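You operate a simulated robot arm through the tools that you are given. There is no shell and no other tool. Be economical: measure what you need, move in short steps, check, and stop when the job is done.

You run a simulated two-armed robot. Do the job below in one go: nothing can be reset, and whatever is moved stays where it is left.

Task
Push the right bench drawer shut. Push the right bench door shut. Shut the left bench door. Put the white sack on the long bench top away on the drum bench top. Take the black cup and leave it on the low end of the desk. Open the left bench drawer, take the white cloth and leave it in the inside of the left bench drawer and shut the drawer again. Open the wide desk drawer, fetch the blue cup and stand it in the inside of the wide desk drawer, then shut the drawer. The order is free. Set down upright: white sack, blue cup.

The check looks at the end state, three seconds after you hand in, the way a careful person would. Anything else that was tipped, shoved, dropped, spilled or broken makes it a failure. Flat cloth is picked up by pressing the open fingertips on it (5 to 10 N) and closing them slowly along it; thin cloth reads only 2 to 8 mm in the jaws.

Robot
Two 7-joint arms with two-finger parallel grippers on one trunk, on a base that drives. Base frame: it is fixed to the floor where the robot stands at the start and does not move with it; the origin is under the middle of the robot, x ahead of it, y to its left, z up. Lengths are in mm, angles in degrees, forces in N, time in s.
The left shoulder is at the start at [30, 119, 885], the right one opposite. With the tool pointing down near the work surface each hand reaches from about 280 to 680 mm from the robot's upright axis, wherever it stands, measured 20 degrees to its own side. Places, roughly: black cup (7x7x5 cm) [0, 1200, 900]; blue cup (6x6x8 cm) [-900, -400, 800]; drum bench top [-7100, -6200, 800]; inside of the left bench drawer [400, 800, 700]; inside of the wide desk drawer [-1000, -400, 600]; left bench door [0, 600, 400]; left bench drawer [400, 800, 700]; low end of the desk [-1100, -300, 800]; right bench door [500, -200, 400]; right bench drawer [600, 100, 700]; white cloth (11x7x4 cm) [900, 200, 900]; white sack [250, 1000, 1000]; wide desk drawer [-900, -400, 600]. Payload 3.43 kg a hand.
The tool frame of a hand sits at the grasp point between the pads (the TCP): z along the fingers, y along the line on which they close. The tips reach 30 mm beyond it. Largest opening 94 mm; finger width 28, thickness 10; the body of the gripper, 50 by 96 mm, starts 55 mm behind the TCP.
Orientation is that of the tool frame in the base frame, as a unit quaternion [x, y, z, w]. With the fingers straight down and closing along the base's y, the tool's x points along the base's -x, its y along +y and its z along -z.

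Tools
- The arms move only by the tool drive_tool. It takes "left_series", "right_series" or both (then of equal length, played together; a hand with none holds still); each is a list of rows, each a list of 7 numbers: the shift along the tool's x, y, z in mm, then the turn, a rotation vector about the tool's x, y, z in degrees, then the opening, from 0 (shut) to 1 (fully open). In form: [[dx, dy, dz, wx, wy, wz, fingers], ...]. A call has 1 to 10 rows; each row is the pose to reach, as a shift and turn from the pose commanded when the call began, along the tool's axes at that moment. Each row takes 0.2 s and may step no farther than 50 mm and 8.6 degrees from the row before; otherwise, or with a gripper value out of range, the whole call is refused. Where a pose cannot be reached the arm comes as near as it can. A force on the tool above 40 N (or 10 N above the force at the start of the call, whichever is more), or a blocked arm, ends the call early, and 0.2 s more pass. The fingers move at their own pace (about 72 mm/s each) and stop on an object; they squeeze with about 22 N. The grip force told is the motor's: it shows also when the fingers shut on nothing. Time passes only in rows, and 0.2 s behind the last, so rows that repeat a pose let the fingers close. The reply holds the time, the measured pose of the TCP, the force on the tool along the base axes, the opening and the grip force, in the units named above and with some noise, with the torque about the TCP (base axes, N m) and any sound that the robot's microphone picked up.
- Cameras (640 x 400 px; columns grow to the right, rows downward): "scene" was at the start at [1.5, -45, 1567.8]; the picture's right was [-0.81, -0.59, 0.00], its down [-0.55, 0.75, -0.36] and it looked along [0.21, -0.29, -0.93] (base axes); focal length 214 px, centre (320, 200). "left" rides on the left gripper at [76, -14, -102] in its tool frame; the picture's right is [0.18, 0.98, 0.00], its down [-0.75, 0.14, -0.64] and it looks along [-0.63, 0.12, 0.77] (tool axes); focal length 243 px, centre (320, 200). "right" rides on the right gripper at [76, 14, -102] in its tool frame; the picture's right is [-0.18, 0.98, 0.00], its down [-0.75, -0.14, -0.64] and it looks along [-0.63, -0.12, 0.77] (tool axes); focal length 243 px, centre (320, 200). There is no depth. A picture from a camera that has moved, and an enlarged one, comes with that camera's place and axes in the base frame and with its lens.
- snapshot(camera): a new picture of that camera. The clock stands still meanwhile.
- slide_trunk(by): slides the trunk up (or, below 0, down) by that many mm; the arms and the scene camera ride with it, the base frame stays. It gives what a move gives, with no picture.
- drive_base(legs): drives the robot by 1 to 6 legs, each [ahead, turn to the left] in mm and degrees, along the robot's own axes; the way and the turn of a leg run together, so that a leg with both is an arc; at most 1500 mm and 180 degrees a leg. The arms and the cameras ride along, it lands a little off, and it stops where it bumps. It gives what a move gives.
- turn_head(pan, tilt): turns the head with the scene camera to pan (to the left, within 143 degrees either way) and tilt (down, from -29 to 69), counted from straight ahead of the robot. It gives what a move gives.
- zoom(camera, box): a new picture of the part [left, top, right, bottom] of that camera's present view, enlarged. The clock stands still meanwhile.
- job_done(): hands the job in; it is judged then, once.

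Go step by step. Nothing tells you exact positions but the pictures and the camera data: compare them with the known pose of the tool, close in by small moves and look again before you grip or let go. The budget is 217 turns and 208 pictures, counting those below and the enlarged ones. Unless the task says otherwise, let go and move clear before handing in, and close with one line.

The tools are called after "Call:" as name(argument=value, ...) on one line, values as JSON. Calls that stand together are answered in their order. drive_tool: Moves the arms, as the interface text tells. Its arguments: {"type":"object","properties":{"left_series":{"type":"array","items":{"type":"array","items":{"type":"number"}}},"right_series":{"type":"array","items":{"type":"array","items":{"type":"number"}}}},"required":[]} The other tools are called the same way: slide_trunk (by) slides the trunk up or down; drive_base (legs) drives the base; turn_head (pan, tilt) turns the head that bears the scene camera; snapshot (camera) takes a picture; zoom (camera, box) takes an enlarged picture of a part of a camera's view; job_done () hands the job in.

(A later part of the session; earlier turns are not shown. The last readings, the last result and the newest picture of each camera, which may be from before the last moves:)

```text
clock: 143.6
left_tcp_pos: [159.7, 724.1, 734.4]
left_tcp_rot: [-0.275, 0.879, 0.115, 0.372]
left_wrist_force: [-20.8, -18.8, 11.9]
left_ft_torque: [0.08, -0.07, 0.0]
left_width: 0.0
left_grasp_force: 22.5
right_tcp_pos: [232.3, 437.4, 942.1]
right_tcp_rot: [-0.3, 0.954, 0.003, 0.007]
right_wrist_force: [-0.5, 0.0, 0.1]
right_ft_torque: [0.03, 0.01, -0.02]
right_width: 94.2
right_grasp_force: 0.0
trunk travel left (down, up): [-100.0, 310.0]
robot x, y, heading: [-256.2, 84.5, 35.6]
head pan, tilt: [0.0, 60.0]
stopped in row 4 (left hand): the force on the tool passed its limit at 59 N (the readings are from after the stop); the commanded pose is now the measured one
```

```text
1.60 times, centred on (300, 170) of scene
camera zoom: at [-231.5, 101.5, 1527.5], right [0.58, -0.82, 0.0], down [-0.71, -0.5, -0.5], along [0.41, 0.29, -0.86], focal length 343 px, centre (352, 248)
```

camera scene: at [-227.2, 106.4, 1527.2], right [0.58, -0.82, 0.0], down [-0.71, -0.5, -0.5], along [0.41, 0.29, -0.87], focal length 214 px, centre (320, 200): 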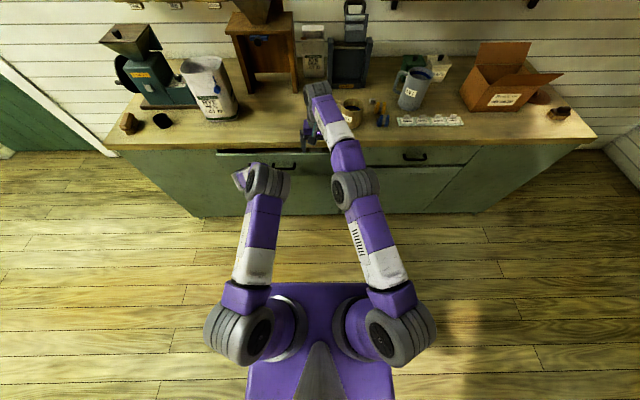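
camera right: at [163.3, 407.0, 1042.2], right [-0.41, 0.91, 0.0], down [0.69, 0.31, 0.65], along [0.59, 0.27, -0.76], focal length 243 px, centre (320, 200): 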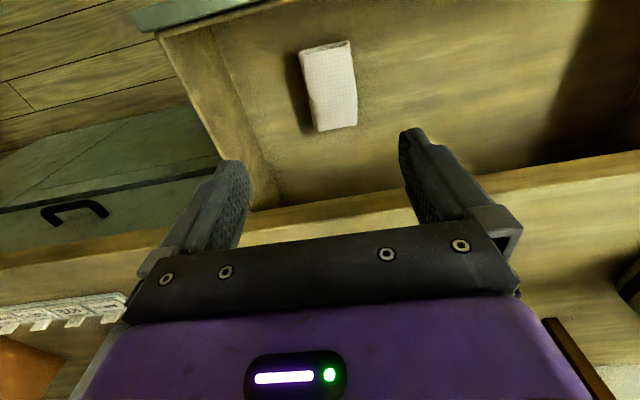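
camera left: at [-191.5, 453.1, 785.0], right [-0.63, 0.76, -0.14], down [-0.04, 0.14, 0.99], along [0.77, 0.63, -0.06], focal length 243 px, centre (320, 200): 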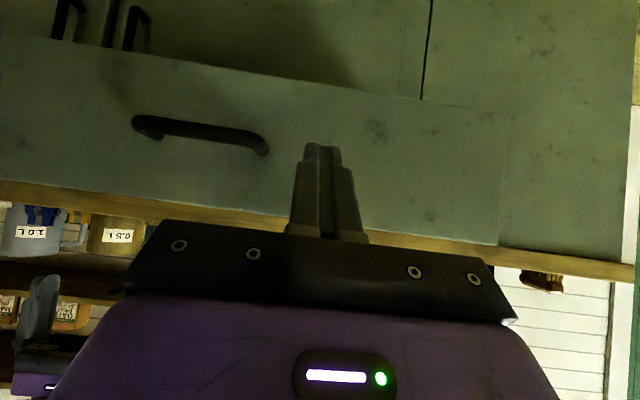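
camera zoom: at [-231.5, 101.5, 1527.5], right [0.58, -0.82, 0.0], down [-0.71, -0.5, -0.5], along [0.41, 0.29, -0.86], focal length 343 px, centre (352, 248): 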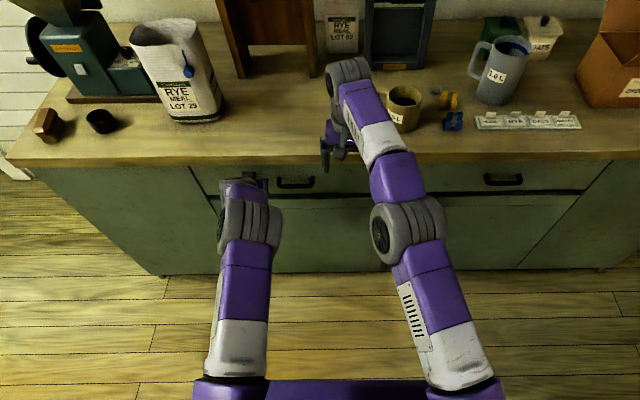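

Consistent with closed position. Retract both hands and verify.

Call:
drive_tool(left_series=[[30, 0, -30, 0, 0, 0, 0], [60, 0, -60, 0, 0, 0, 0], [90, 0, -90, 0, 0, 0, 0], [105, 20, -120, 0, 0, 0, 0], [75, 35, -150, 0, 0, 0, 0], [45, 35, -185, 0, 0, 0, 0], [10, 35, -218, 0, 0, 0, 0], [-25, 35, -250, 0, 0, 0, 0], [-60, 35, -280, 0, 0, 0, 0], [-90, 35, -310, 0, 0, 0, 0]], right_series=[[20, -20, -20, 0, 0, 0, 1], [40, -40, -40, 0, 0, 0, 1], [60, -60, -60, 0, 0, 0, 1], [80, -80, -80, 0, 0, 0, 1], [100, -100, -100, 0, 0, 0, 1], [120, -120, -120, 0, 0, 0, 1], [140, -140, -120, 0, 0, 0, 1], [150, -160, -120, 0, 0, 0, 1], [150, -160, -120, 0, 0, 0, 1], [150, -160, -120, 0, 0, 0, 1]])

Call:
zoom(camera="scene", box=[100, 100, 500, 240])

```text
clock: 145.8
left_tcp_pos: [11.7, 663.1, 1014.8]
left_tcp_rot: [-0.274, 0.879, 0.114, 0.374]
left_wrist_force: [-0.4, 0.0, -0.2]
left_ft_torque: [0.03, 0.02, 0.0]
left_width: 0.0
left_grasp_force: 22.0
right_tcp_pos: [203.3, 223.2, 1057.9]
right_tcp_rot: [-0.3, 0.954, 0.002, 0.005]
right_wrist_force: [-0.4, 0.7, 0.2]
right_ft_torque: [-0.02, -0.01, 0.05]
right_width: 94.2
right_grasp_force: 0.1
trunk travel left (down, up): [-100.0, 310.0]
robot x, y, heading: [-255.4, 86.8, 35.5]
head pan, tilt: [0.0, 60.0]
```

```text
1.60 times, centred on (300, 170) of scene
camera zoom: at [-228.2, 105.2, 1527.2], right [0.58, -0.82, 0.0], down [-0.71, -0.5, -0.5], along [0.41, 0.29, -0.87], focal length 343 px, centre (352, 248)
```

zoom: 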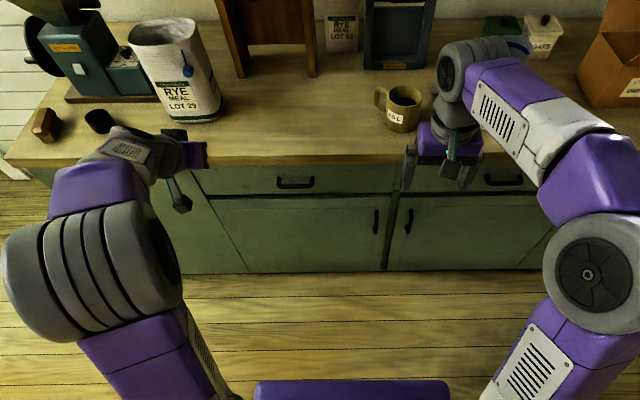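

All four bench fronts are shut. Next the black cup at the bench's left end: straighten the left hand and drive over.

Call:
drive_tool(left_series=[[-10, 0, -30, 0, 8, 0, 1], [-30, 0, -60, 0, 16, 0, 1], [-50, 0, -90, 0, 24, 0, 1], [-50, 0, -100, 0, 32, 0, 1], [-50, 0, -100, 0, 40, 0, 1], [-50, 0, -100, 0, 44, 0, 1]])

Call:
drive_base(legs=[[0, 90], [580, 0], [0, -91], [150, 0]])

Call:
turn_head(pan=10, tilt=50)

Call:
snapshot(camera="scene")

Call:
snapshot(camera="left")

```text
clock: 147.2
left_tcp_pos: [-19.5, 643.9, 1118.2]
left_tcp_rot: [-0.298, 0.954, 0.003, 0.016]
left_wrist_force: [-0.5, -0.2, 0.0]
left_ft_torque: [0.01, 0.0, 0.02]
left_width: 94.1
left_grasp_force: 0.0
right_tcp_pos: [203.0, 222.1, 1058.7]
right_tcp_rot: [-0.3, 0.954, 0.002, 0.006]
right_wrist_force: [0.6, -0.5, 0.3]
right_ft_torque: [-0.02, 0.0, 0.0]
right_width: 93.8
right_grasp_force: 0.1
trunk travel left (down, up): [-100.0, 310.0]
robot x, y, heading: [-261.1, 81.0, 35.4]
head pan, tilt: [0.0, 60.0]
```

```text
clock: 159.1
left_tcp_pos: [-200.9, 1193.4, 1118.5]
left_tcp_rot: [-0.282, 0.959, 0.002, 0.015]
left_wrist_force: [0.0, 0.0, -0.6]
left_ft_torque: [0.03, 0.03, -0.02]
left_width: 94.1
left_grasp_force: 0.0
right_tcp_pos: [6.0, 766.6, 1056.8]
right_tcp_rot: [-0.284, 0.959, 0.002, 0.005]
right_wrist_force: [1.1, 0.2, -0.2]
right_ft_torque: [-0.01, 0.05, 0.0]
right_width: 94.1
right_grasp_force: 0.0
trunk travel left (down, up): [-100.0, 310.0]
robot x, y, heading: [-458.7, 642.0, 33.8]
head pan, tilt: [0.0, 60.0]
```

```text
clock: 159.8
left_tcp_pos: [-200.9, 1193.7, 1118.7]
left_tcp_rot: [-0.283, 0.959, 0.004, 0.017]
left_wrist_force: [-0.1, 0.3, 0.5]
left_ft_torque: [0.0, -0.03, 0.01]
left_width: 93.9
left_grasp_force: 0.1
right_tcp_pos: [7.4, 767.1, 1057.1]
right_tcp_rot: [-0.284, 0.959, 0.002, 0.005]
right_wrist_force: [0.9, -1.1, -0.1]
right_ft_torque: [0.01, 0.03, 0.0]
right_width: 93.9
right_grasp_force: 0.1
trunk travel left (down, up): [-100.0, 310.0]
robot x, y, heading: [-454.6, 646.1, 33.6]
head pan, tilt: [10.0, 50.0]
```

```text
124 pictures are left
camera scene: at [-427.9, 679.5, 1539.7], right [0.69, -0.73, 0.0], down [-0.56, -0.53, -0.64], along [0.47, 0.44, -0.77], focal length 214 px, centre (320, 200)
```

scene: 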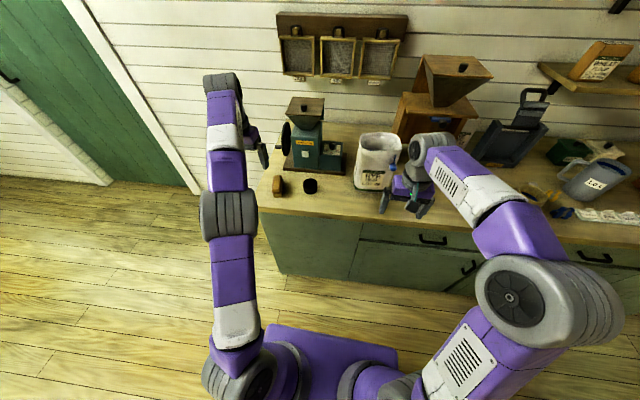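

```text
123 pictures are left
camera left: at [-261.0, 1139.1, 1219.3], right [-0.69, 0.73, -0.01], down [0.54, 0.52, 0.67], along [0.49, 0.45, -0.75], focal length 243 px, centre (320, 200)
```

left: 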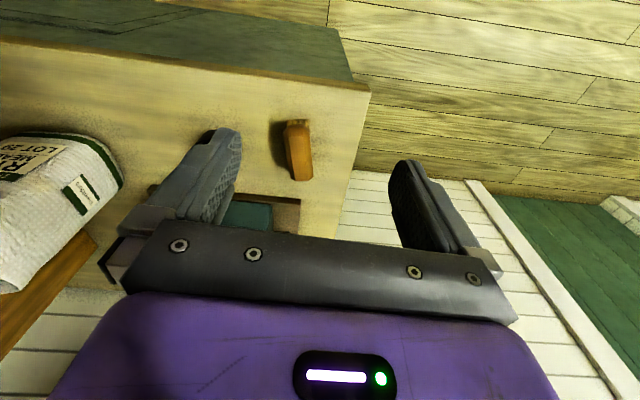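

Drive 80 mm closer, then move the left hand over the black cup.

Call:
drive_base(legs=[[80, 1]])

Call:
drive_tool(left_series=[[-20, -40, 10, 0, 0, 0, 1], [-40, -80, 20, 0, 0, 0, 1], [-60, -120, 30, 0, 0, 0, 1], [-70, -145, 40, 0, 0, 0, 1], [-70, -145, 60, 0, 0, 0, 1]])

Call:
snapshot(camera="left")

Call:
snapshot(camera="scene")

```text
clock: 160.9
left_tcp_pos: [-142.5, 1243.8, 1119.2]
left_tcp_rot: [-0.291, 0.957, 0.002, 0.016]
left_wrist_force: [1.1, 0.2, 0.0]
left_ft_torque: [0.0, 0.0, -0.02]
left_width: 94.1
left_grasp_force: 0.0
right_tcp_pos: [71.1, 820.0, 1056.9]
right_tcp_rot: [-0.292, 0.957, 0.001, 0.005]
right_wrist_force: [-0.5, 0.1, 0.3]
right_ft_torque: [-0.02, 0.02, -0.01]
right_width: 94.2
right_grasp_force: 0.0
trunk travel left (down, up): [-100.0, 310.0]
robot x, y, heading: [-392.4, 689.3, 34.3]
head pan, tilt: [10.0, 50.0]
```

```text
clock: 162.1
left_tcp_pos: [-5.7, 1162.8, 1061.3]
left_tcp_rot: [-0.292, 0.956, 0.003, 0.015]
left_wrist_force: [0.2, 0.0, -0.1]
left_ft_torque: [0.02, 0.01, -0.04]
left_width: 94.1
left_grasp_force: 0.1
left hand out of reach, approached as far as the arm can: row 4
right_tcp_pos: [70.5, 820.1, 1056.9]
right_tcp_rot: [-0.292, 0.956, 0.003, 0.006]
right_wrist_force: [0.8, 0.3, 0.0]
right_ft_torque: [-0.01, 0.02, -0.01]
right_width: 94.0
right_grasp_force: 0.1
trunk travel left (down, up): [-100.0, 310.0]
robot x, y, heading: [-389.6, 687.7, 34.1]
head pan, tilt: [10.0, 50.0]
```

```text
122 pictures are left
camera left: at [-63.7, 1107.4, 1161.8], right [-0.7, 0.71, -0.01], down [0.53, 0.53, 0.67], along [0.48, 0.46, -0.75], focal length 243 px, centre (320, 200)
```

left: 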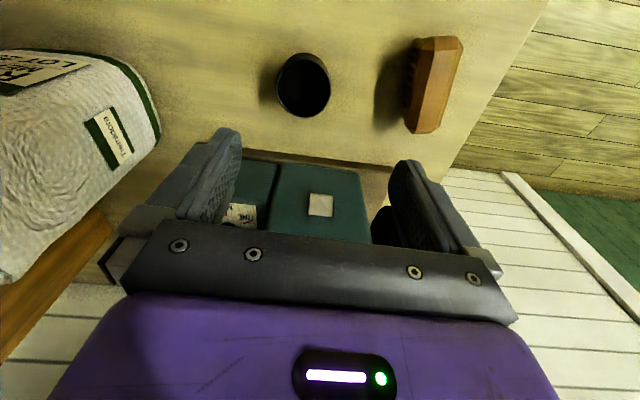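

```text
121 pictures are left
camera scene: at [-360.8, 725.5, 1539.7], right [0.7, -0.71, 0.0], down [-0.55, -0.54, -0.64], along [0.46, 0.45, -0.77], focal length 214 px, centre (320, 200)
```

scene: 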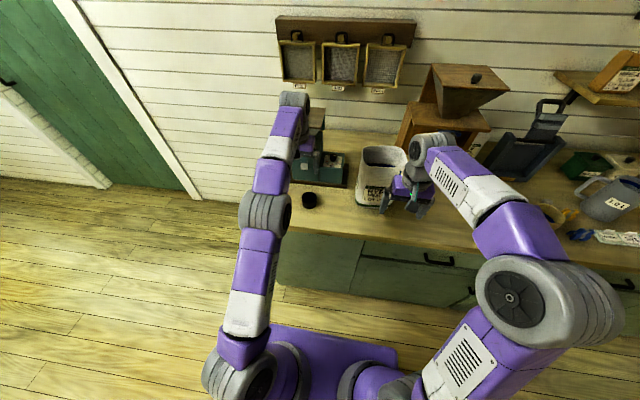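

Black cup at about [7,1148]. Centre over it and descend partway.

Call:
drive_tool(left_series=[[-2, -19, 0, 0, 0, 0, 1], [-2, -19, 45, 0, 0, 0, 1], [-2, -19, 90, 0, 0, 0, 1], [-2, -19, 120, 0, 0, 0, 1]])

Call:
snapshot(camera="left")

```text
clock: 163.1
left_tcp_pos: [12.7, 1148.6, 942.0]
left_tcp_rot: [-0.291, 0.957, 0.004, 0.016]
left_wrist_force: [0.1, 0.2, -0.3]
left_ft_torque: [0.0, -0.02, -0.02]
left_width: 94.1
left_grasp_force: 0.0
right_tcp_pos: [70.1, 818.8, 1058.1]
right_tcp_rot: [-0.293, 0.956, 0.002, 0.006]
right_wrist_force: [-0.4, -1.0, 0.4]
right_ft_torque: [0.02, 0.0, 0.0]
right_width: 94.0
right_grasp_force: 0.0
trunk travel left (down, up): [-100.0, 310.0]
robot x, y, heading: [-390.0, 690.2, 34.5]
head pan, tilt: [10.0, 50.0]
```

```text
120 pictures are left
camera left: at [-46.0, 1094.8, 1041.3], right [-0.7, 0.71, -0.01], down [0.53, 0.53, 0.67], along [0.48, 0.46, -0.75], focal length 243 px, centre (320, 200)
```

left: 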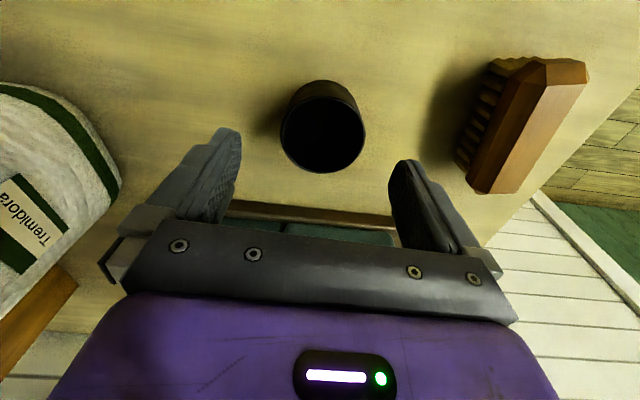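

Call:
drive_tool(left_series=[[8, 1, 20, 0, 0, 0, 1], [8, 1, 45, 0, 0, 0, 1], [8, 1, 68, 0, 0, 0, 1]])

Call:
drive_tool(left_series=[[0, 0, 0, 0, 0, 0, 0.85], [0, 0, 0, 0, 0, 0, 0.75], [0, 0, 0, 0, 0, 0, 0.5], [0, 0, 0, 0, 0, 0, 0.3], [0, 0, 0, 0, 0, 0, 0.3]])

Call:
snapshot(camera="left")

```text
clock: 163.9
left_tcp_pos: [7.8, 1146.2, 872.9]
left_tcp_rot: [-0.292, 0.956, 0.003, 0.016]
left_wrist_force: [-0.1, -0.9, -0.2]
left_ft_torque: [-0.01, 0.01, 0.0]
left_width: 94.1
left_grasp_force: 0.0
right_tcp_pos: [71.1, 819.8, 1056.6]
right_tcp_rot: [-0.292, 0.956, 0.002, 0.006]
right_wrist_force: [0.1, -0.1, 0.3]
right_ft_torque: [0.03, 0.03, 0.0]
right_width: 94.2
right_grasp_force: 0.0
trunk travel left (down, up): [-100.0, 310.0]
robot x, y, heading: [-389.0, 688.5, 34.4]
head pan, tilt: [10.0, 50.0]
```

```text
clock: 165.1
left_tcp_pos: [7.0, 1145.8, 872.9]
left_tcp_rot: [-0.291, 0.957, 0.003, 0.017]
left_wrist_force: [-0.2, -0.3, 0.2]
left_ft_torque: [0.0, 0.01, -0.01]
left_width: 64.3
left_grasp_force: 22.3
right_tcp_pos: [70.6, 819.1, 1057.6]
right_tcp_rot: [-0.293, 0.956, 0.002, 0.006]
right_wrist_force: [0.0, 0.5, -1.0]
right_ft_torque: [-0.02, 0.01, 0.01]
right_width: 94.1
right_grasp_force: 0.0
trunk travel left (down, up): [-100.0, 310.0]
robot x, y, heading: [-388.2, 688.7, 34.5]
head pan, tilt: [10.0, 50.0]
```

```text
119 pictures are left
camera left: at [-51.0, 1090.8, 974.1], right [-0.7, 0.71, -0.01], down [0.53, 0.53, 0.67], along [0.48, 0.46, -0.75], focal length 243 px, centre (320, 200)
```

left: 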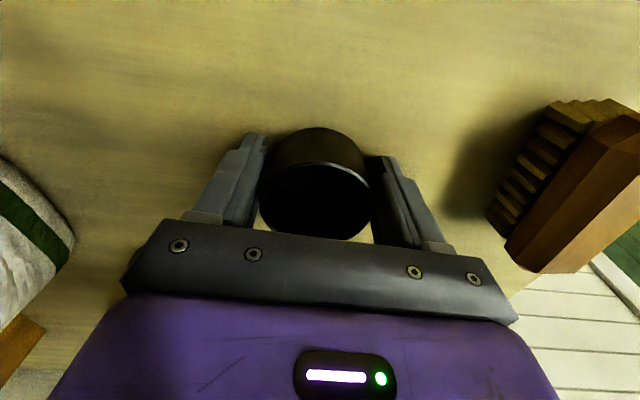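

Black cup gripped. Lift it and take a close look at the sack while here.

Call:
drive_tool(left_series=[[0, 0, -30, 0, 0, 0, 0.3], [0, 0, -75, 0, 0, 0, 0.3], [0, 0, -120, 0, 0, 0, 0.3], [10, 0, -165, 0, 0, 0, 0.3], [40, 20, -200, 0, 0, 0, 0.3], [80, 40, -220, 0, 0, 0, 0.3], [120, 60, -220, 0, 0, 0, 0.3]])

Call:
zoom(camera="scene", box=[320, 110, 480, 230])

Call:
snapshot(camera="right")

```text
refused: row 5 steps farther than a row can; nothing moved
```

```text
3.33 times, centred on (400, 170) of scene
camera zoom: at [-361.4, 725.3, 1539.7], right [0.7, -0.71, 0.0], down [-0.55, -0.54, -0.64], along [0.46, 0.45, -0.77], focal length 715 px, centre (53, 300)
```

zoom: 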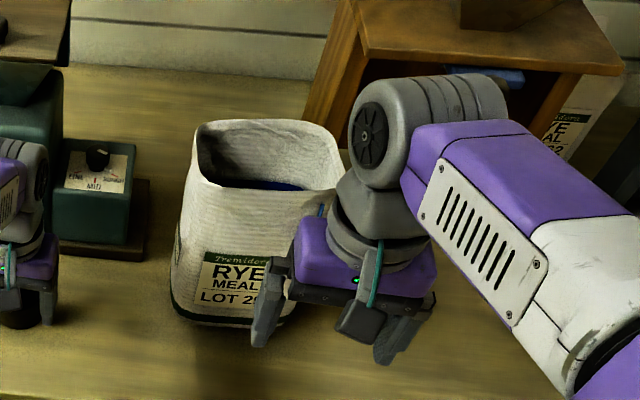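

```text
117 pictures are left
camera right: at [-1.7, 788.3, 1160.2], right [-0.4, 0.92, 0.0], down [0.7, 0.3, 0.65], along [0.6, 0.26, -0.76], focal length 243 px, centre (320, 200)
```

right: 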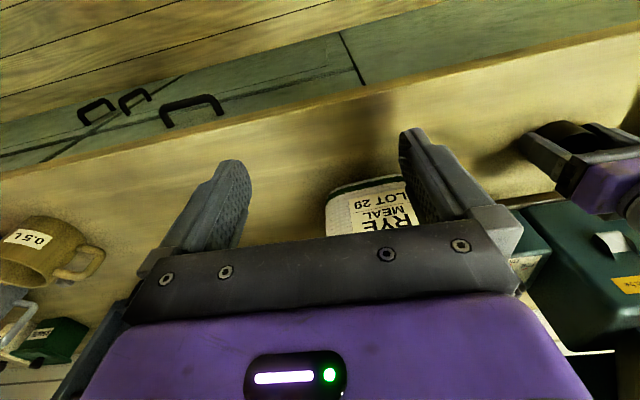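

The sack is an open, stiff bag whose rim I can pinch later. Now lift the cup.

Call:
drive_tool(left_series=[[0, 0, -30, 0, 0, 0, 0.3], [0, 0, -75, 0, 0, 0, 0.3], [0, 0, -120, 0, 0, 0, 0.3], [10, 0, -165, 0, 0, 0, 0.3], [35, 10, -200, 0, 0, 0, 0.3], [70, 20, -220, 0, 0, 0, 0.3], [110, 30, -220, 0, 0, 0, 0.3]])

Call:
snapshot(camera="left")

```text
clock: 166.7
left_tcp_pos: [-106.8, 1105.3, 1089.8]
left_tcp_rot: [-0.29, 0.957, 0.003, 0.016]
left_wrist_force: [-0.4, -0.1, -1.6]
left_ft_torque: [0.01, -0.02, 0.0]
left_width: 64.1
left_grasp_force: 21.9
right_tcp_pos: [69.9, 819.6, 1058.1]
right_tcp_rot: [-0.292, 0.956, 0.002, 0.006]
right_wrist_force: [-0.4, -0.3, -0.4]
right_ft_torque: [-0.03, 0.0, 0.01]
right_width: 94.3
right_grasp_force: 0.0
trunk travel left (down, up): [-100.0, 310.0]
robot x, y, heading: [-393.3, 687.9, 34.4]
head pan, tilt: [10.0, 50.0]
```

```text
116 pictures are left
camera left: at [-165.2, 1050.0, 1190.1], right [-0.7, 0.71, -0.01], down [0.53, 0.53, 0.67], along [0.48, 0.46, -0.75], focal length 243 px, centre (320, 200)
```

left: 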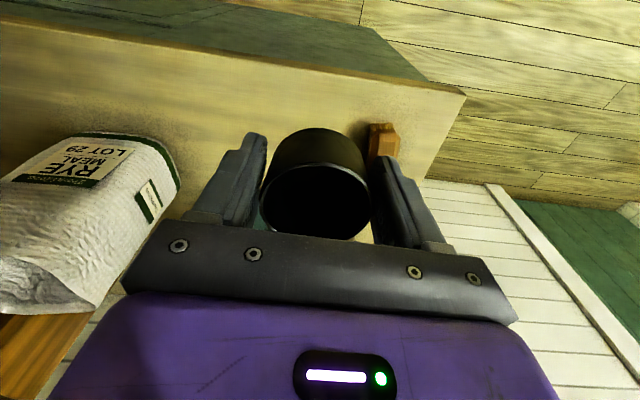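

Carry the cup to the desk: back off, drive along, and turn to face the desk's near end.

Call:
drive_base(legs=[[-200, 0], [0, -89], [440, 0], [0, -90]])

Call:
turn_head(pan=0, tilt=45)

Call:
snapshot(camera="scene")

```text
clock: 178.1
left_tcp_pos: [-554.2, -204.3, 1089.9]
left_tcp_rot: [0.952, 0.307, -0.017, 0.004]
left_wrist_force: [-0.2, 0.4, -1.5]
left_ft_torque: [-0.03, -0.02, 0.0]
left_width: 64.1
left_grasp_force: 21.8
right_tcp_pos: [-739.9, 74.8, 1058.4]
right_tcp_rot: [0.951, 0.31, -0.006, 0.003]
right_wrist_force: [-0.1, 0.5, 1.0]
right_ft_torque: [0.0, 0.0, 0.0]
right_width: 94.0
right_grasp_force: 0.1
trunk travel left (down, up): [-100.0, 310.0]
robot x, y, heading: [-285.1, 222.1, -143.5]
head pan, tilt: [10.0, 50.0]
```

```text
clock: 178.8
left_tcp_pos: [-554.4, -202.8, 1089.7]
left_tcp_rot: [0.951, 0.307, -0.016, 0.003]
left_wrist_force: [-0.1, 0.5, -0.8]
left_ft_torque: [0.0, -0.02, -0.02]
left_width: 63.7
left_grasp_force: 21.6
right_tcp_pos: [-740.1, 75.0, 1058.0]
right_tcp_rot: [0.951, 0.31, -0.006, 0.002]
right_wrist_force: [-0.9, -0.4, 0.1]
right_ft_torque: [0.0, -0.01, 0.01]
right_width: 94.0
right_grasp_force: 0.0
trunk travel left (down, up): [-100.0, 310.0]
robot x, y, heading: [-282.4, 224.8, -143.5]
head pan, tilt: [0.0, 45.0]
```

```text
115 pictures are left
camera scene: at [-327.0, 193.0, 1546.6], right [-0.59, 0.8, 0.0], down [0.57, 0.42, -0.71], along [-0.57, -0.42, -0.71], focal length 214 px, centre (320, 200)
```

scene: 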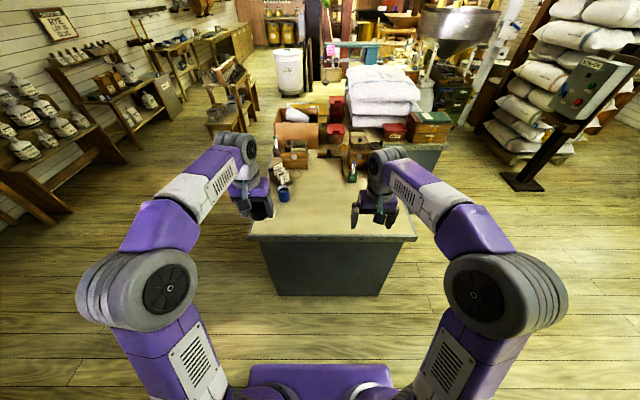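

Call:
zoom(camera="scene", box=[220, 90, 480, 252])

```text
2.46 times, centred on (350, 171) of scene
camera zoom: at [-327.0, 193.0, 1546.6], right [-0.59, 0.8, 0.0], down [0.57, 0.42, -0.71], along [-0.57, -0.42, -0.71], focal length 528 px, centre (246, 271)
```

zoom: 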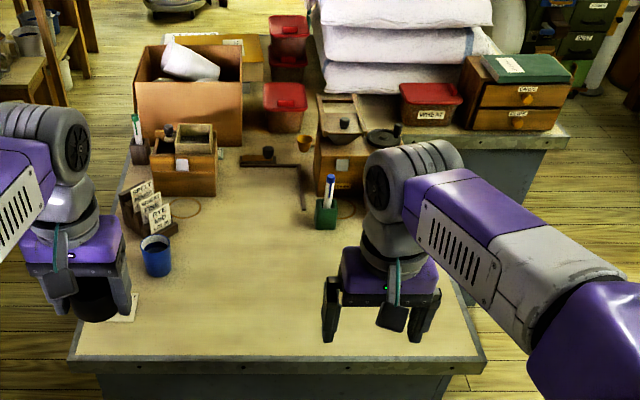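

The near section of the desk is clear in the middle. Drive up and put the black cup there, away from blue cup and card.

Call:
drive_base(legs=[[280, 0]])

Call:
drive_tool(left_series=[[0, -40, 0, 0, 0, 0, 0.3], [0, -80, 0, 0, 0, 0, 0.3], [0, -110, 30, 0, 0, 0, 0.3], [0, -110, 75, 0, 0, 0, 0.3], [0, -110, 120, 0, 0, 0, 0.3], [0, -110, 165, 0, 0, 0, 0.3]])

Call:
snapshot(camera="left")

Call:
turn_head(pan=10, tilt=55)

Call:
snapshot(camera="scene")

```text
clock: 180.8
left_tcp_pos: [-779.7, -374.0, 1089.0]
left_tcp_rot: [0.951, 0.309, -0.015, 0.003]
left_wrist_force: [0.2, -0.5, -1.2]
left_ft_torque: [0.0, -0.01, -0.01]
left_width: 63.8
left_grasp_force: 22.1
right_tcp_pos: [-967.7, -95.8, 1056.4]
right_tcp_rot: [0.95, 0.312, -0.005, 0.001]
right_wrist_force: [1.2, 0.0, 0.9]
right_ft_torque: [0.01, -0.02, 0.03]
right_width: 94.2
right_grasp_force: 0.0
trunk travel left (down, up): [-100.0, 310.0]
robot x, y, heading: [-512.0, 56.9, -143.0]
head pan, tilt: [0.0, 45.0]
```

```text
clock: 182.2
left_tcp_pos: [-846.5, -285.9, 925.3]
left_tcp_rot: [0.951, 0.31, -0.017, 0.003]
left_wrist_force: [-0.4, -0.8, -0.6]
left_ft_torque: [0.04, -0.02, 0.01]
left_width: 63.6
left_grasp_force: 22.5
right_tcp_pos: [-967.2, -96.7, 1057.6]
right_tcp_rot: [0.95, 0.313, -0.006, 0.001]
right_wrist_force: [-0.2, 0.7, -0.2]
right_ft_torque: [0.0, 0.01, 0.02]
right_width: 93.9
right_grasp_force: 0.1
trunk travel left (down, up): [-100.0, 310.0]
robot x, y, heading: [-511.0, 54.5, -143.3]
head pan, tilt: [0.0, 45.0]
```

```text
113 pictures are left
camera left: at [-789.9, -227.3, 1025.8], right [0.73, -0.69, -0.01], down [-0.51, -0.55, 0.67], along [-0.46, -0.48, -0.75], focal length 243 px, centre (320, 200)
```

left: 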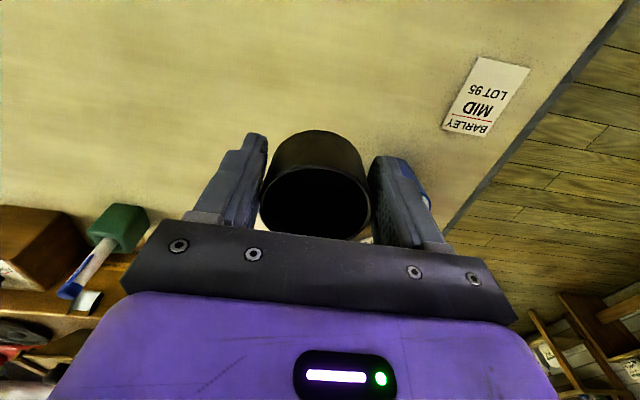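

```text
clock: 182.9
left_tcp_pos: [-845.0, -287.0, 926.9]
left_tcp_rot: [0.951, 0.31, -0.016, 0.003]
left_wrist_force: [-0.6, 0.1, -0.6]
left_ft_torque: [0.03, 0.0, 0.01]
left_width: 63.4
left_grasp_force: 21.7
right_tcp_pos: [-966.1, -95.3, 1057.4]
right_tcp_rot: [0.95, 0.312, -0.006, 0.002]
right_wrist_force: [0.5, 0.6, 0.2]
right_ft_torque: [-0.03, 0.02, 0.01]
right_width: 94.2
right_grasp_force: 0.1
trunk travel left (down, up): [-100.0, 310.0]
robot x, y, heading: [-511.4, 50.3, -143.5]
head pan, tilt: [10.0, 55.0]
```

```text
112 pictures are left
camera scene: at [-537.8, 20.5, 1533.3], right [-0.73, 0.69, 0.0], down [0.56, 0.6, -0.57], along [-0.39, -0.42, -0.82], focal length 214 px, centre (320, 200)
```

scene: 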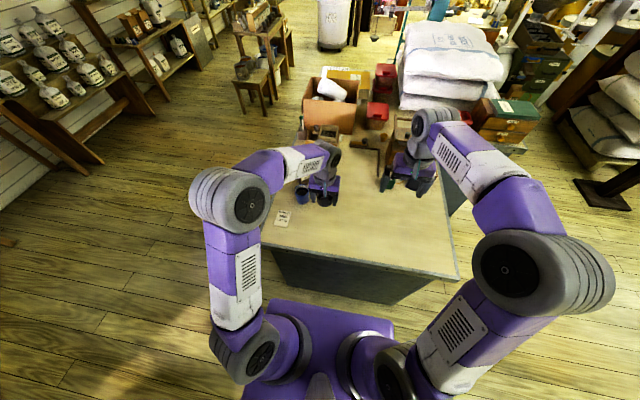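

Shift 70 mm further from the blue cup and lower to contact.

Call:
drive_tool(left_series=[[0, -35, 0, 0, 0, 0, 0.3], [0, -70, 10, 0, 0, 0, 0.3], [0, -70, 50, 0, 0, 0, 0.3], [0, -70, 80, 0, 0, 0, 0.3], [0, -70, 95, 0, 0, 0, 0.3], [0, -70, 103, 0, 0, 0, 0.3]])

Call:
snapshot(camera="left")

```text
clock: 184.3
left_tcp_pos: [-893.1, -234.1, 823.7]
left_tcp_rot: [0.95, 0.31, -0.016, 0.003]
left_wrist_force: [0.5, -0.8, -0.4]
left_ft_torque: [0.01, 0.01, 0.05]
left_width: 63.8
left_grasp_force: 22.0
right_tcp_pos: [-966.7, -94.7, 1058.0]
right_tcp_rot: [0.95, 0.312, -0.006, 0.002]
right_wrist_force: [-0.7, 0.7, 0.1]
right_ft_torque: [0.01, -0.02, 0.01]
right_width: 94.0
right_grasp_force: 0.0
trunk travel left (down, up): [-100.0, 310.0]
robot x, y, heading: [-510.0, 54.5, -143.0]
head pan, tilt: [10.0, 55.0]
```

```text
111 pictures are left
camera left: at [-836.2, -175.0, 924.1], right [0.73, -0.69, -0.01], down [-0.51, -0.55, 0.67], along [-0.46, -0.48, -0.75], focal length 243 px, centre (320, 200)
```

left: 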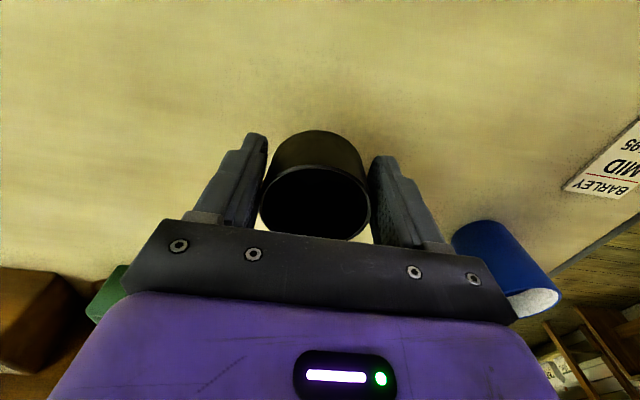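

Call:
drive_tool(left_series=[[0, 0, 4, 0, 0, 0, 0.3], [0, 0, 8, 0, 0, 0, 0.3], [0, 0, 12, 0, 0, 0, 0.3], [0, 0, 16, 0, 0, 0, 0.3], [0, 0, 20, 0, 0, 0, 0.3]])

```text
clock: 185.5
left_tcp_pos: [-893.7, -232.6, 803.5]
left_tcp_rot: [0.951, 0.31, -0.016, 0.004]
left_wrist_force: [0.3, 0.3, -0.8]
left_ft_torque: [-0.03, 0.01, 0.01]
left_width: 63.2
left_grasp_force: 21.2
right_tcp_pos: [-965.7, -96.2, 1057.2]
right_tcp_rot: [0.95, 0.312, -0.006, 0.002]
right_wrist_force: [-0.3, -0.1, -0.5]
right_ft_torque: [0.0, 0.01, 0.0]
right_width: 94.2
right_grasp_force: 0.1
trunk travel left (down, up): [-100.0, 310.0]
robot x, y, heading: [-510.6, 55.5, -143.1]
head pan, tilt: [10.0, 55.0]
```

Call:
drive_tool(left_series=[[0, 0, 4, 0, 0, 0, 0.3], [0, 0, 8, 0, 0, 0, 0.3], [0, 0, 12, 0, 0, 0, 0.3], [0, 0, 16, 0, 0, 0, 0.3], [0, 0, 20, 0, 0, 0, 0.3], [0, 0, 24, 0, 0, 0, 0.3], [0, 0, 28, 0, 0, 0, 0.3]])

Call:
snapshot(camera="left")

```text
clock: 186.7
left_tcp_pos: [-894.4, -234.6, 790.1]
left_tcp_rot: [0.951, 0.31, -0.02, 0.004]
left_wrist_force: [6.3, 1.9, 16.5]
left_ft_torque: [-0.25, -0.76, 0.18]
left_width: 63.1
left_grasp_force: 21.9
right_tcp_pos: [-965.5, -96.0, 1057.1]
right_tcp_rot: [0.95, 0.312, -0.005, 0.001]
right_wrist_force: [0.1, -0.1, -0.3]
right_ft_torque: [0.02, -0.01, 0.01]
right_width: 93.9
right_grasp_force: 0.0
trunk travel left (down, up): [-100.0, 310.0]
robot x, y, heading: [-514.3, 52.5, -143.1]
head pan, tilt: [10.0, 55.0]
stopped in row 5 (left hand): the force on the tool passed its limit at 45 N (the readings are from after the stop); the commanded pose is now the measured one
```

```text
110 pictures are left
camera left: at [-838.5, -174.9, 890.6], right [0.73, -0.69, -0.01], down [-0.5, -0.55, 0.67], along [-0.47, -0.48, -0.74], focal length 243 px, centre (320, 200)
```

left: 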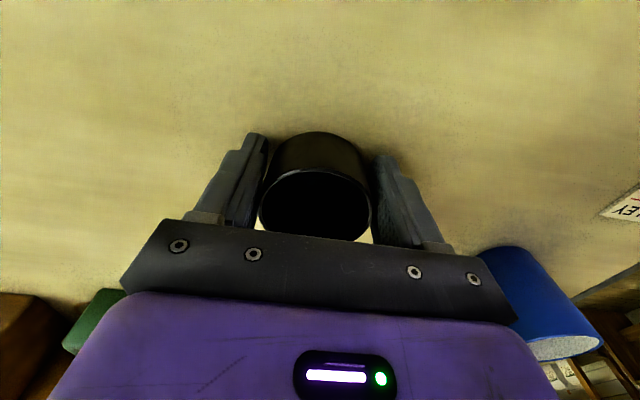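

Touching the desk. Release and lift clear.

Call:
drive_tool(left_series=[[0, 0, 0, 0, 0, 0, 0.8], [0, 0, 0, 0, 0, 0, 0.9], [0, 0, 0, 0, 0, 0, 0.9], [0, 0, -20, 0, 0, 0, 0.9], [0, 0, -60, 0, 0, 0, 0.9], [0, 0, -105, 0, 0, 0, 0.9], [0, 0, -150, 0, 0, 0, 0.9], [0, 0, -195, 0, 0, 0, 0.9], [20, 0, -240, 0, 0, 0, 0.9]])

Call:
snapshot(camera="left")

Call:
turn_head(pan=15, tilt=50)

Call:
zoom(camera="scene", box=[220, 90, 480, 252])

```text
clock: 188.7
left_tcp_pos: [-870.1, -217.5, 1029.5]
left_tcp_rot: [0.951, 0.31, -0.019, 0.004]
left_wrist_force: [-0.6, 0.9, -0.5]
left_ft_torque: [-0.02, 0.03, 0.03]
left_width: 84.5
left_grasp_force: 0.1
right_tcp_pos: [-965.4, -96.2, 1058.5]
right_tcp_rot: [0.95, 0.312, -0.005, 0.002]
right_wrist_force: [1.0, -0.5, 0.1]
right_ft_torque: [0.01, 0.05, 0.01]
right_width: 94.1
right_grasp_force: 0.1
trunk travel left (down, up): [-100.0, 310.0]
robot x, y, heading: [-509.1, 56.4, -143.3]
head pan, tilt: [10.0, 55.0]
```

```text
109 pictures are left
camera left: at [-813.4, -158.2, 1129.5], right [0.73, -0.69, -0.01], down [-0.5, -0.55, 0.67], along [-0.47, -0.48, -0.74], focal length 243 px, centre (320, 200)
```

left: 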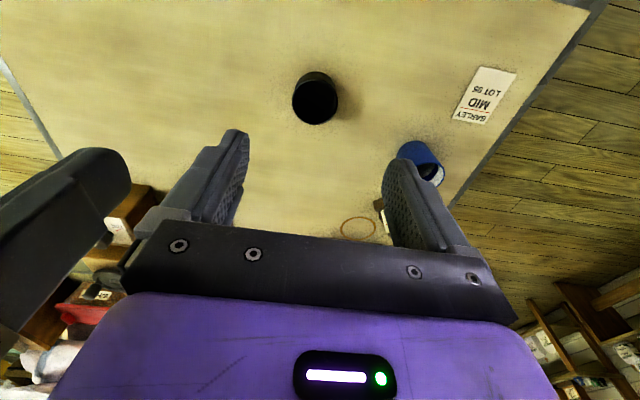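

```text
clock: 189.3
left_tcp_pos: [-870.7, -217.1, 1029.1]
left_tcp_rot: [0.951, 0.31, -0.019, 0.003]
left_wrist_force: [-0.5, 0.1, 0.6]
left_ft_torque: [-0.01, 0.0, -0.01]
left_width: 84.6
left_grasp_force: 0.1
right_tcp_pos: [-967.1, -96.2, 1058.3]
right_tcp_rot: [0.95, 0.312, -0.006, 0.002]
right_wrist_force: [-0.2, -0.5, 0.1]
right_ft_torque: [-0.01, -0.02, -0.03]
right_width: 93.8
right_grasp_force: 0.2
trunk travel left (down, up): [-100.0, 310.0]
robot x, y, heading: [-507.1, 54.2, -143.1]
head pan, tilt: [15.0, 50.0]
```

```text
2.46 times, centred on (350, 171) of scene
camera zoom: at [-535.9, 12.6, 1539.7], right [-0.79, 0.62, 0.0], down [0.47, 0.6, -0.64], along [-0.4, -0.5, -0.77], focal length 528 px, centre (246, 271)
```

zoom: 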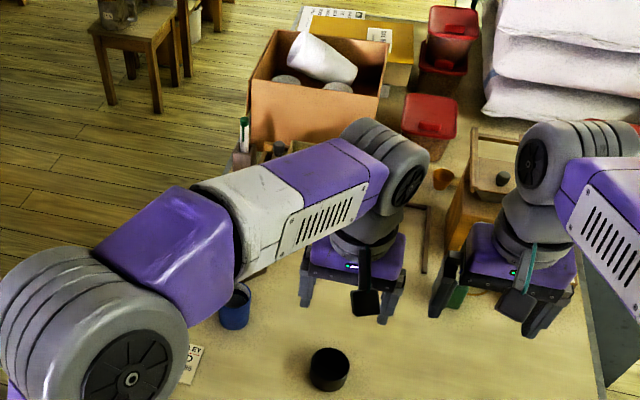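

Black cup placed at [-895,-234]; blue cup at [-846,-420]. Drive round to the drawer side of the desk.

Call:
drive_base(legs=[[-30, 0], [0, 88], [810, 0], [0, -90], [640, 0], [0, -90]])

Call:
turn_head(pan=0, tilt=50)

Call:
snapshot(camera="scene")

```text
clock: 208.7
left_tcp_pos: [-819.2, -575.7, 1028.6]
left_tcp_rot: [0.871, -0.491, -0.015, -0.012]
left_wrist_force: [1.1, 0.2, -0.4]
left_ft_torque: [0.0, -0.05, -0.02]
left_width: 84.4
left_grasp_force: 0.0
right_tcp_pos: [-688.2, -491.4, 1058.4]
right_tcp_rot: [0.872, -0.489, -0.006, -0.002]
right_wrist_force: [0.2, 0.7, 0.3]
right_ft_torque: [-0.02, 0.0, 0.0]
right_width: 94.0
right_grasp_force: 0.0
trunk travel left (down, up): [-100.0, 310.0]
robot x, y, heading: [-577.5, -955.4, 121.8]
head pan, tilt: [15.0, 50.0]
```

```text
clock: 209.5
left_tcp_pos: [-818.3, -576.5, 1028.7]
left_tcp_rot: [0.871, -0.491, -0.016, -0.012]
left_wrist_force: [-0.2, 0.0, 0.5]
left_ft_torque: [-0.02, 0.0, 0.03]
left_width: 84.7
left_grasp_force: 0.0
right_tcp_pos: [-689.0, -490.5, 1056.9]
right_tcp_rot: [0.872, -0.489, -0.006, -0.004]
right_wrist_force: [-0.2, -0.8, -0.4]
right_ft_torque: [-0.01, 0.0, 0.0]
right_width: 94.0
right_grasp_force: 0.0
trunk travel left (down, up): [-100.0, 310.0]
robot x, y, heading: [-576.5, -958.9, 121.7]
head pan, tilt: [0.0, 50.0]
```

```text
107 pictures are left
camera scene: at [-603.5, -917.6, 1539.7], right [0.85, 0.53, 0.0], down [0.41, -0.65, -0.64], along [-0.34, 0.55, -0.77], focal length 214 px, centre (320, 200)
```

scene: 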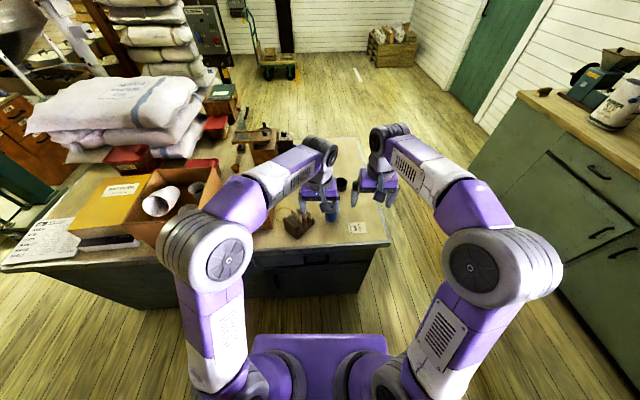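

Call:
drive_base(legs=[[0, 3]])

Call:
zoom(camera="scene", box=[220, 170, 420, 310])

```text
clock: 210.3
left_tcp_pos: [-840.1, -588.9, 1028.8]
left_tcp_rot: [0.884, -0.467, -0.016, -0.011]
left_wrist_force: [0.0, -0.2, -0.4]
left_ft_torque: [0.0, -0.04, -0.01]
left_width: 84.6
left_grasp_force: 0.1
right_tcp_pos: [-712.4, -496.9, 1057.4]
right_tcp_rot: [0.885, -0.466, -0.005, -0.003]
right_wrist_force: [-0.5, -0.2, -0.3]
right_ft_torque: [0.0, -0.03, 0.02]
right_width: 94.1
right_grasp_force: 0.1
trunk travel left (down, up): [-100.0, 310.0]
robot x, y, heading: [-577.9, -956.2, 124.8]
head pan, tilt: [0.0, 50.0]
```

```text
2.86 times, centred on (320, 240) of scene
camera zoom: at [-606.1, -919.2, 1539.7], right [0.82, 0.57, 0.0], down [0.44, -0.63, -0.64], along [-0.37, 0.53, -0.77], focal length 613 px, centre (320, 86)
```

zoom: 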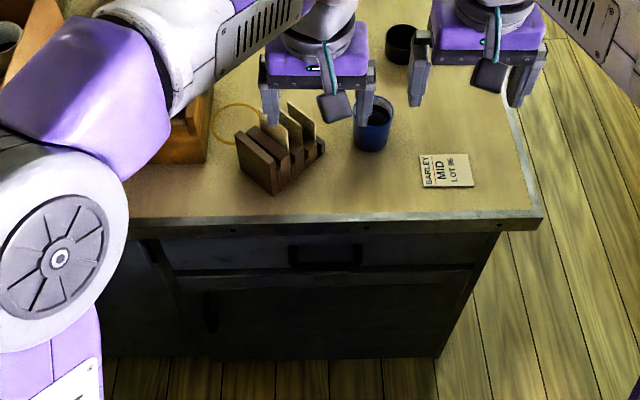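

The drawer handle is near [-827,-583,635]. First move the left hand aside and take the blue cup with the right hand.

Call:
drive_tool(left_series=[[10, 45, -10, 0, 0, 0, 1], [20, 90, -20, 0, 0, 0, 1], [30, 135, -30, 0, 0, 0, 1], [40, 180, -40, 0, 0, 0, 1], [40, 180, -40, 0, 0, 0, 1]], right_series=[[0, 0, 0, 0, 0, 0, 0.85], [-30, 17, 0, 0, 0, 0, 0.85], [-70, 34, 0, 0, 0, 0, 0.85], [-105, 50, 0, 0, 0, 0, 0.85], [-139, 67, 20, 0, 0, 0, 0.85]])

Call:
snapshot(camera="right")

```text
clock: 211.5
left_tcp_pos: [-964.5, -722.9, 1064.8]
left_tcp_rot: [0.884, -0.468, -0.015, -0.011]
left_wrist_force: [-0.7, 0.6, -0.7]
left_ft_torque: [-0.01, -0.03, 0.0]
left_width: 93.9
left_grasp_force: 0.1
right_tcp_pos: [-845.1, -419.7, 1036.9]
right_tcp_rot: [0.885, -0.465, -0.004, -0.003]
right_wrist_force: [-0.1, -0.4, 0.5]
right_ft_torque: [0.0, -0.01, 0.01]
right_width: 79.7
right_grasp_force: 0.1
trunk travel left (down, up): [-100.0, 310.0]
robot x, y, heading: [-575.0, -955.7, 124.7]
head pan, tilt: [0.0, 50.0]
```

```text
105 pictures are left
camera right: at [-813.2, -492.3, 1140.2], right [-0.91, -0.4, 0.0], down [-0.31, 0.7, 0.65], along [-0.26, 0.59, -0.76], focal length 243 px, centre (320, 200)
```

right: 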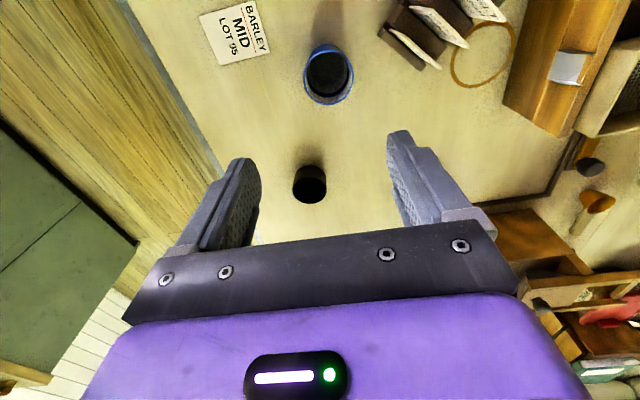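

Call:
drive_tool(right_series=[[9, 10, 0, 0, 0, 0, 0.85], [9, 10, 45, 0, 0, 0, 0.85], [9, 10, 90, 0, 0, 0, 0.85], [9, 10, 130, 0, 0, 0, 0.85]])

Call:
snapshot(camera="right")

```text
clock: 212.5
left_tcp_pos: [-963.1, -723.2, 1066.9]
left_tcp_rot: [0.883, -0.468, -0.016, -0.012]
left_wrist_force: [-0.2, 1.1, 0.0]
left_ft_torque: [0.02, -0.02, -0.01]
left_width: 94.3
left_grasp_force: 0.0
right_tcp_pos: [-852.6, -430.3, 908.1]
right_tcp_rot: [0.884, -0.467, -0.006, -0.001]
right_wrist_force: [-0.1, 0.1, 0.3]
right_ft_torque: [-0.02, -0.01, 0.02]
right_width: 80.0
right_grasp_force: 0.0
trunk travel left (down, up): [-100.0, 310.0]
robot x, y, heading: [-575.8, -956.2, 124.7]
head pan, tilt: [0.0, 50.0]
```

```text
104 pictures are left
camera right: at [-820.3, -501.8, 1009.7], right [-0.91, -0.4, 0.0], down [-0.3, 0.7, 0.65], along [-0.27, 0.59, -0.76], focal length 243 px, centre (320, 200)
```

right: 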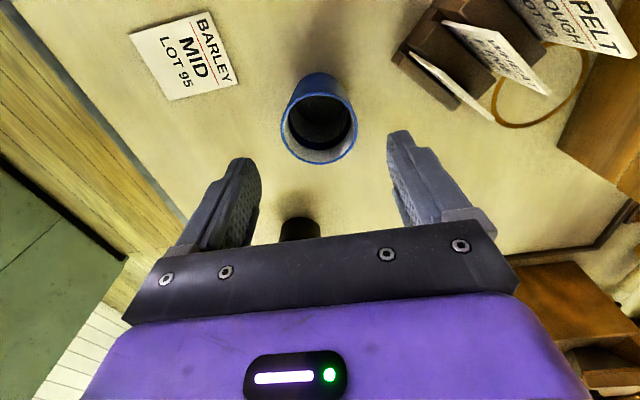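

Call:
drive_tool(right_series=[[6, 0, 40, 0, 0, 0, 0.85], [6, 0, 75, 0, 0, 0, 0.85], [6, 0, 100, 0, 0, 0, 0.85], [6, 0, 100, 0, 0, 0, 0.7], [6, 0, 100, 0, 0, 0, 0.5], [6, 0, 100, 0, 0, 0, 0.3], [6, 0, 100, 0, 0, 0, 0.3]])

Call:
snapshot(camera="right")

```text
clock: 214.1
left_tcp_pos: [-962.4, -723.7, 1066.3]
left_tcp_rot: [0.884, -0.467, -0.016, -0.011]
left_wrist_force: [0.1, 0.0, -0.6]
left_ft_torque: [0.02, 0.0, -0.05]
left_width: 94.0
left_grasp_force: 0.0
right_tcp_pos: [-848.1, -437.5, 808.0]
right_tcp_rot: [0.885, -0.465, -0.005, -0.003]
right_wrist_force: [-0.2, 0.5, 0.4]
right_ft_torque: [0.0, -0.01, -0.02]
right_width: 60.9
right_grasp_force: 22.1
trunk travel left (down, up): [-100.0, 310.0]
robot x, y, heading: [-577.6, -955.3, 124.8]
head pan, tilt: [0.0, 50.0]
```

```text
103 pictures are left
camera right: at [-816.2, -508.0, 910.7], right [-0.91, -0.4, 0.0], down [-0.31, 0.69, 0.65], along [-0.27, 0.59, -0.76], focal length 243 px, centre (320, 200)
```

right: 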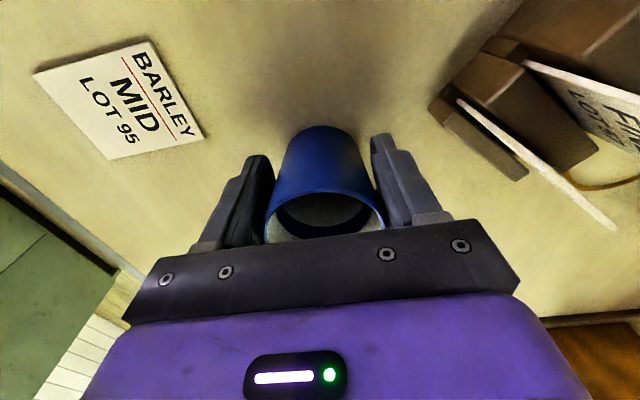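

Blue cup gripped. Lift, and reposition so the handle is ahead-left at ~700 mm.

Call:
drive_tool(right_series=[[0, 0, -30, 0, 0, 0, 0.3], [0, 0, -75, 0, 0, 0, 0.3], [0, 0, -120, 0, 0, 0, 0.3], [0, 0, -165, 0, 0, 0, 0.3], [0, 0, -210, 0, 0, 0, 0.3], [30, -30, -230, 0, 0, 0, 0.3], [60, -60, -240, 0, 0, 0, 0.3], [90, -90, -240, 0, 0, 0, 0.3], [120, -120, -240, 0, 0, 0, 0.3]])

Call:
drive_base(legs=[[-260, 0], [0, -90], [110, 0], [0, 90]])

Call:
snapshot(camera="scene")

Call:
zoom(camera="scene", box=[200, 130, 400, 255])

```text
clock: 216.1
left_tcp_pos: [-961.8, -723.7, 1067.0]
left_tcp_rot: [0.883, -0.468, -0.016, -0.011]
left_wrist_force: [0.2, -0.2, 0.9]
left_ft_torque: [0.02, 0.02, 0.01]
left_width: 94.2
left_grasp_force: 0.0
right_tcp_pos: [-678.1, -469.7, 1046.3]
right_tcp_rot: [0.885, -0.465, -0.007, -0.003]
right_wrist_force: [0.1, -0.5, -1.0]
right_ft_torque: [-0.02, 0.0, 0.01]
right_width: 60.9
right_grasp_force: 22.0
trunk travel left (down, up): [-100.0, 310.0]
robot x, y, heading: [-578.0, -960.9, 124.9]
head pan, tilt: [0.0, 50.0]
```

```text
clock: 226.5
left_tcp_pos: [-711.3, -863.7, 1066.3]
left_tcp_rot: [0.877, -0.48, -0.015, -0.012]
left_wrist_force: [0.3, 0.4, 0.8]
left_ft_torque: [0.05, 0.02, 0.02]
left_width: 93.9
left_grasp_force: 0.1
right_tcp_pos: [-421.9, -619.2, 1047.2]
right_tcp_rot: [0.878, -0.478, -0.005, -0.003]
right_wrist_force: [0.0, -0.1, -1.3]
right_ft_torque: [0.0, -0.02, 0.01]
right_width: 61.0
right_grasp_force: 22.0
trunk travel left (down, up): [-100.0, 310.0]
robot x, y, heading: [-330.8, -1105.2, 123.2]
head pan, tilt: [0.0, 50.0]
```

```text
102 pictures are left
camera scene: at [-360.6, -1070.0, 1539.7], right [0.84, 0.55, 0.0], down [0.42, -0.64, -0.64], along [-0.35, 0.54, -0.77], focal length 214 px, centre (320, 200)
```

scene: 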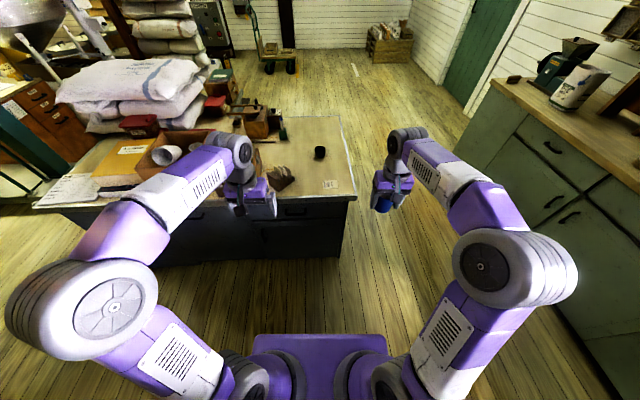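

```text
3.20 times, centred on (300, 192) of scene
camera zoom: at [-360.6, -1070.0, 1539.7], right [0.84, 0.55, 0.0], down [0.42, -0.64, -0.64], along [-0.35, 0.54, -0.77], focal length 686 px, centre (384, 224)
```

zoom: 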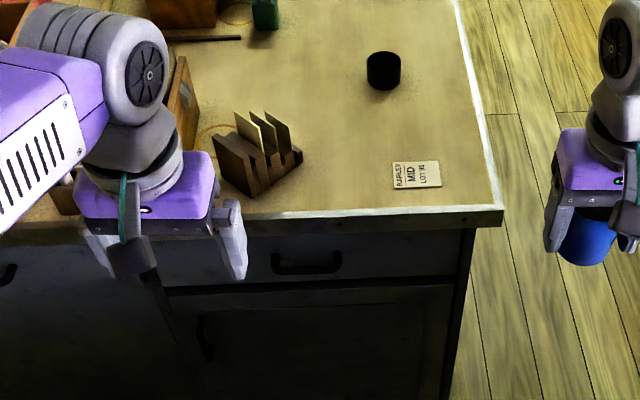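

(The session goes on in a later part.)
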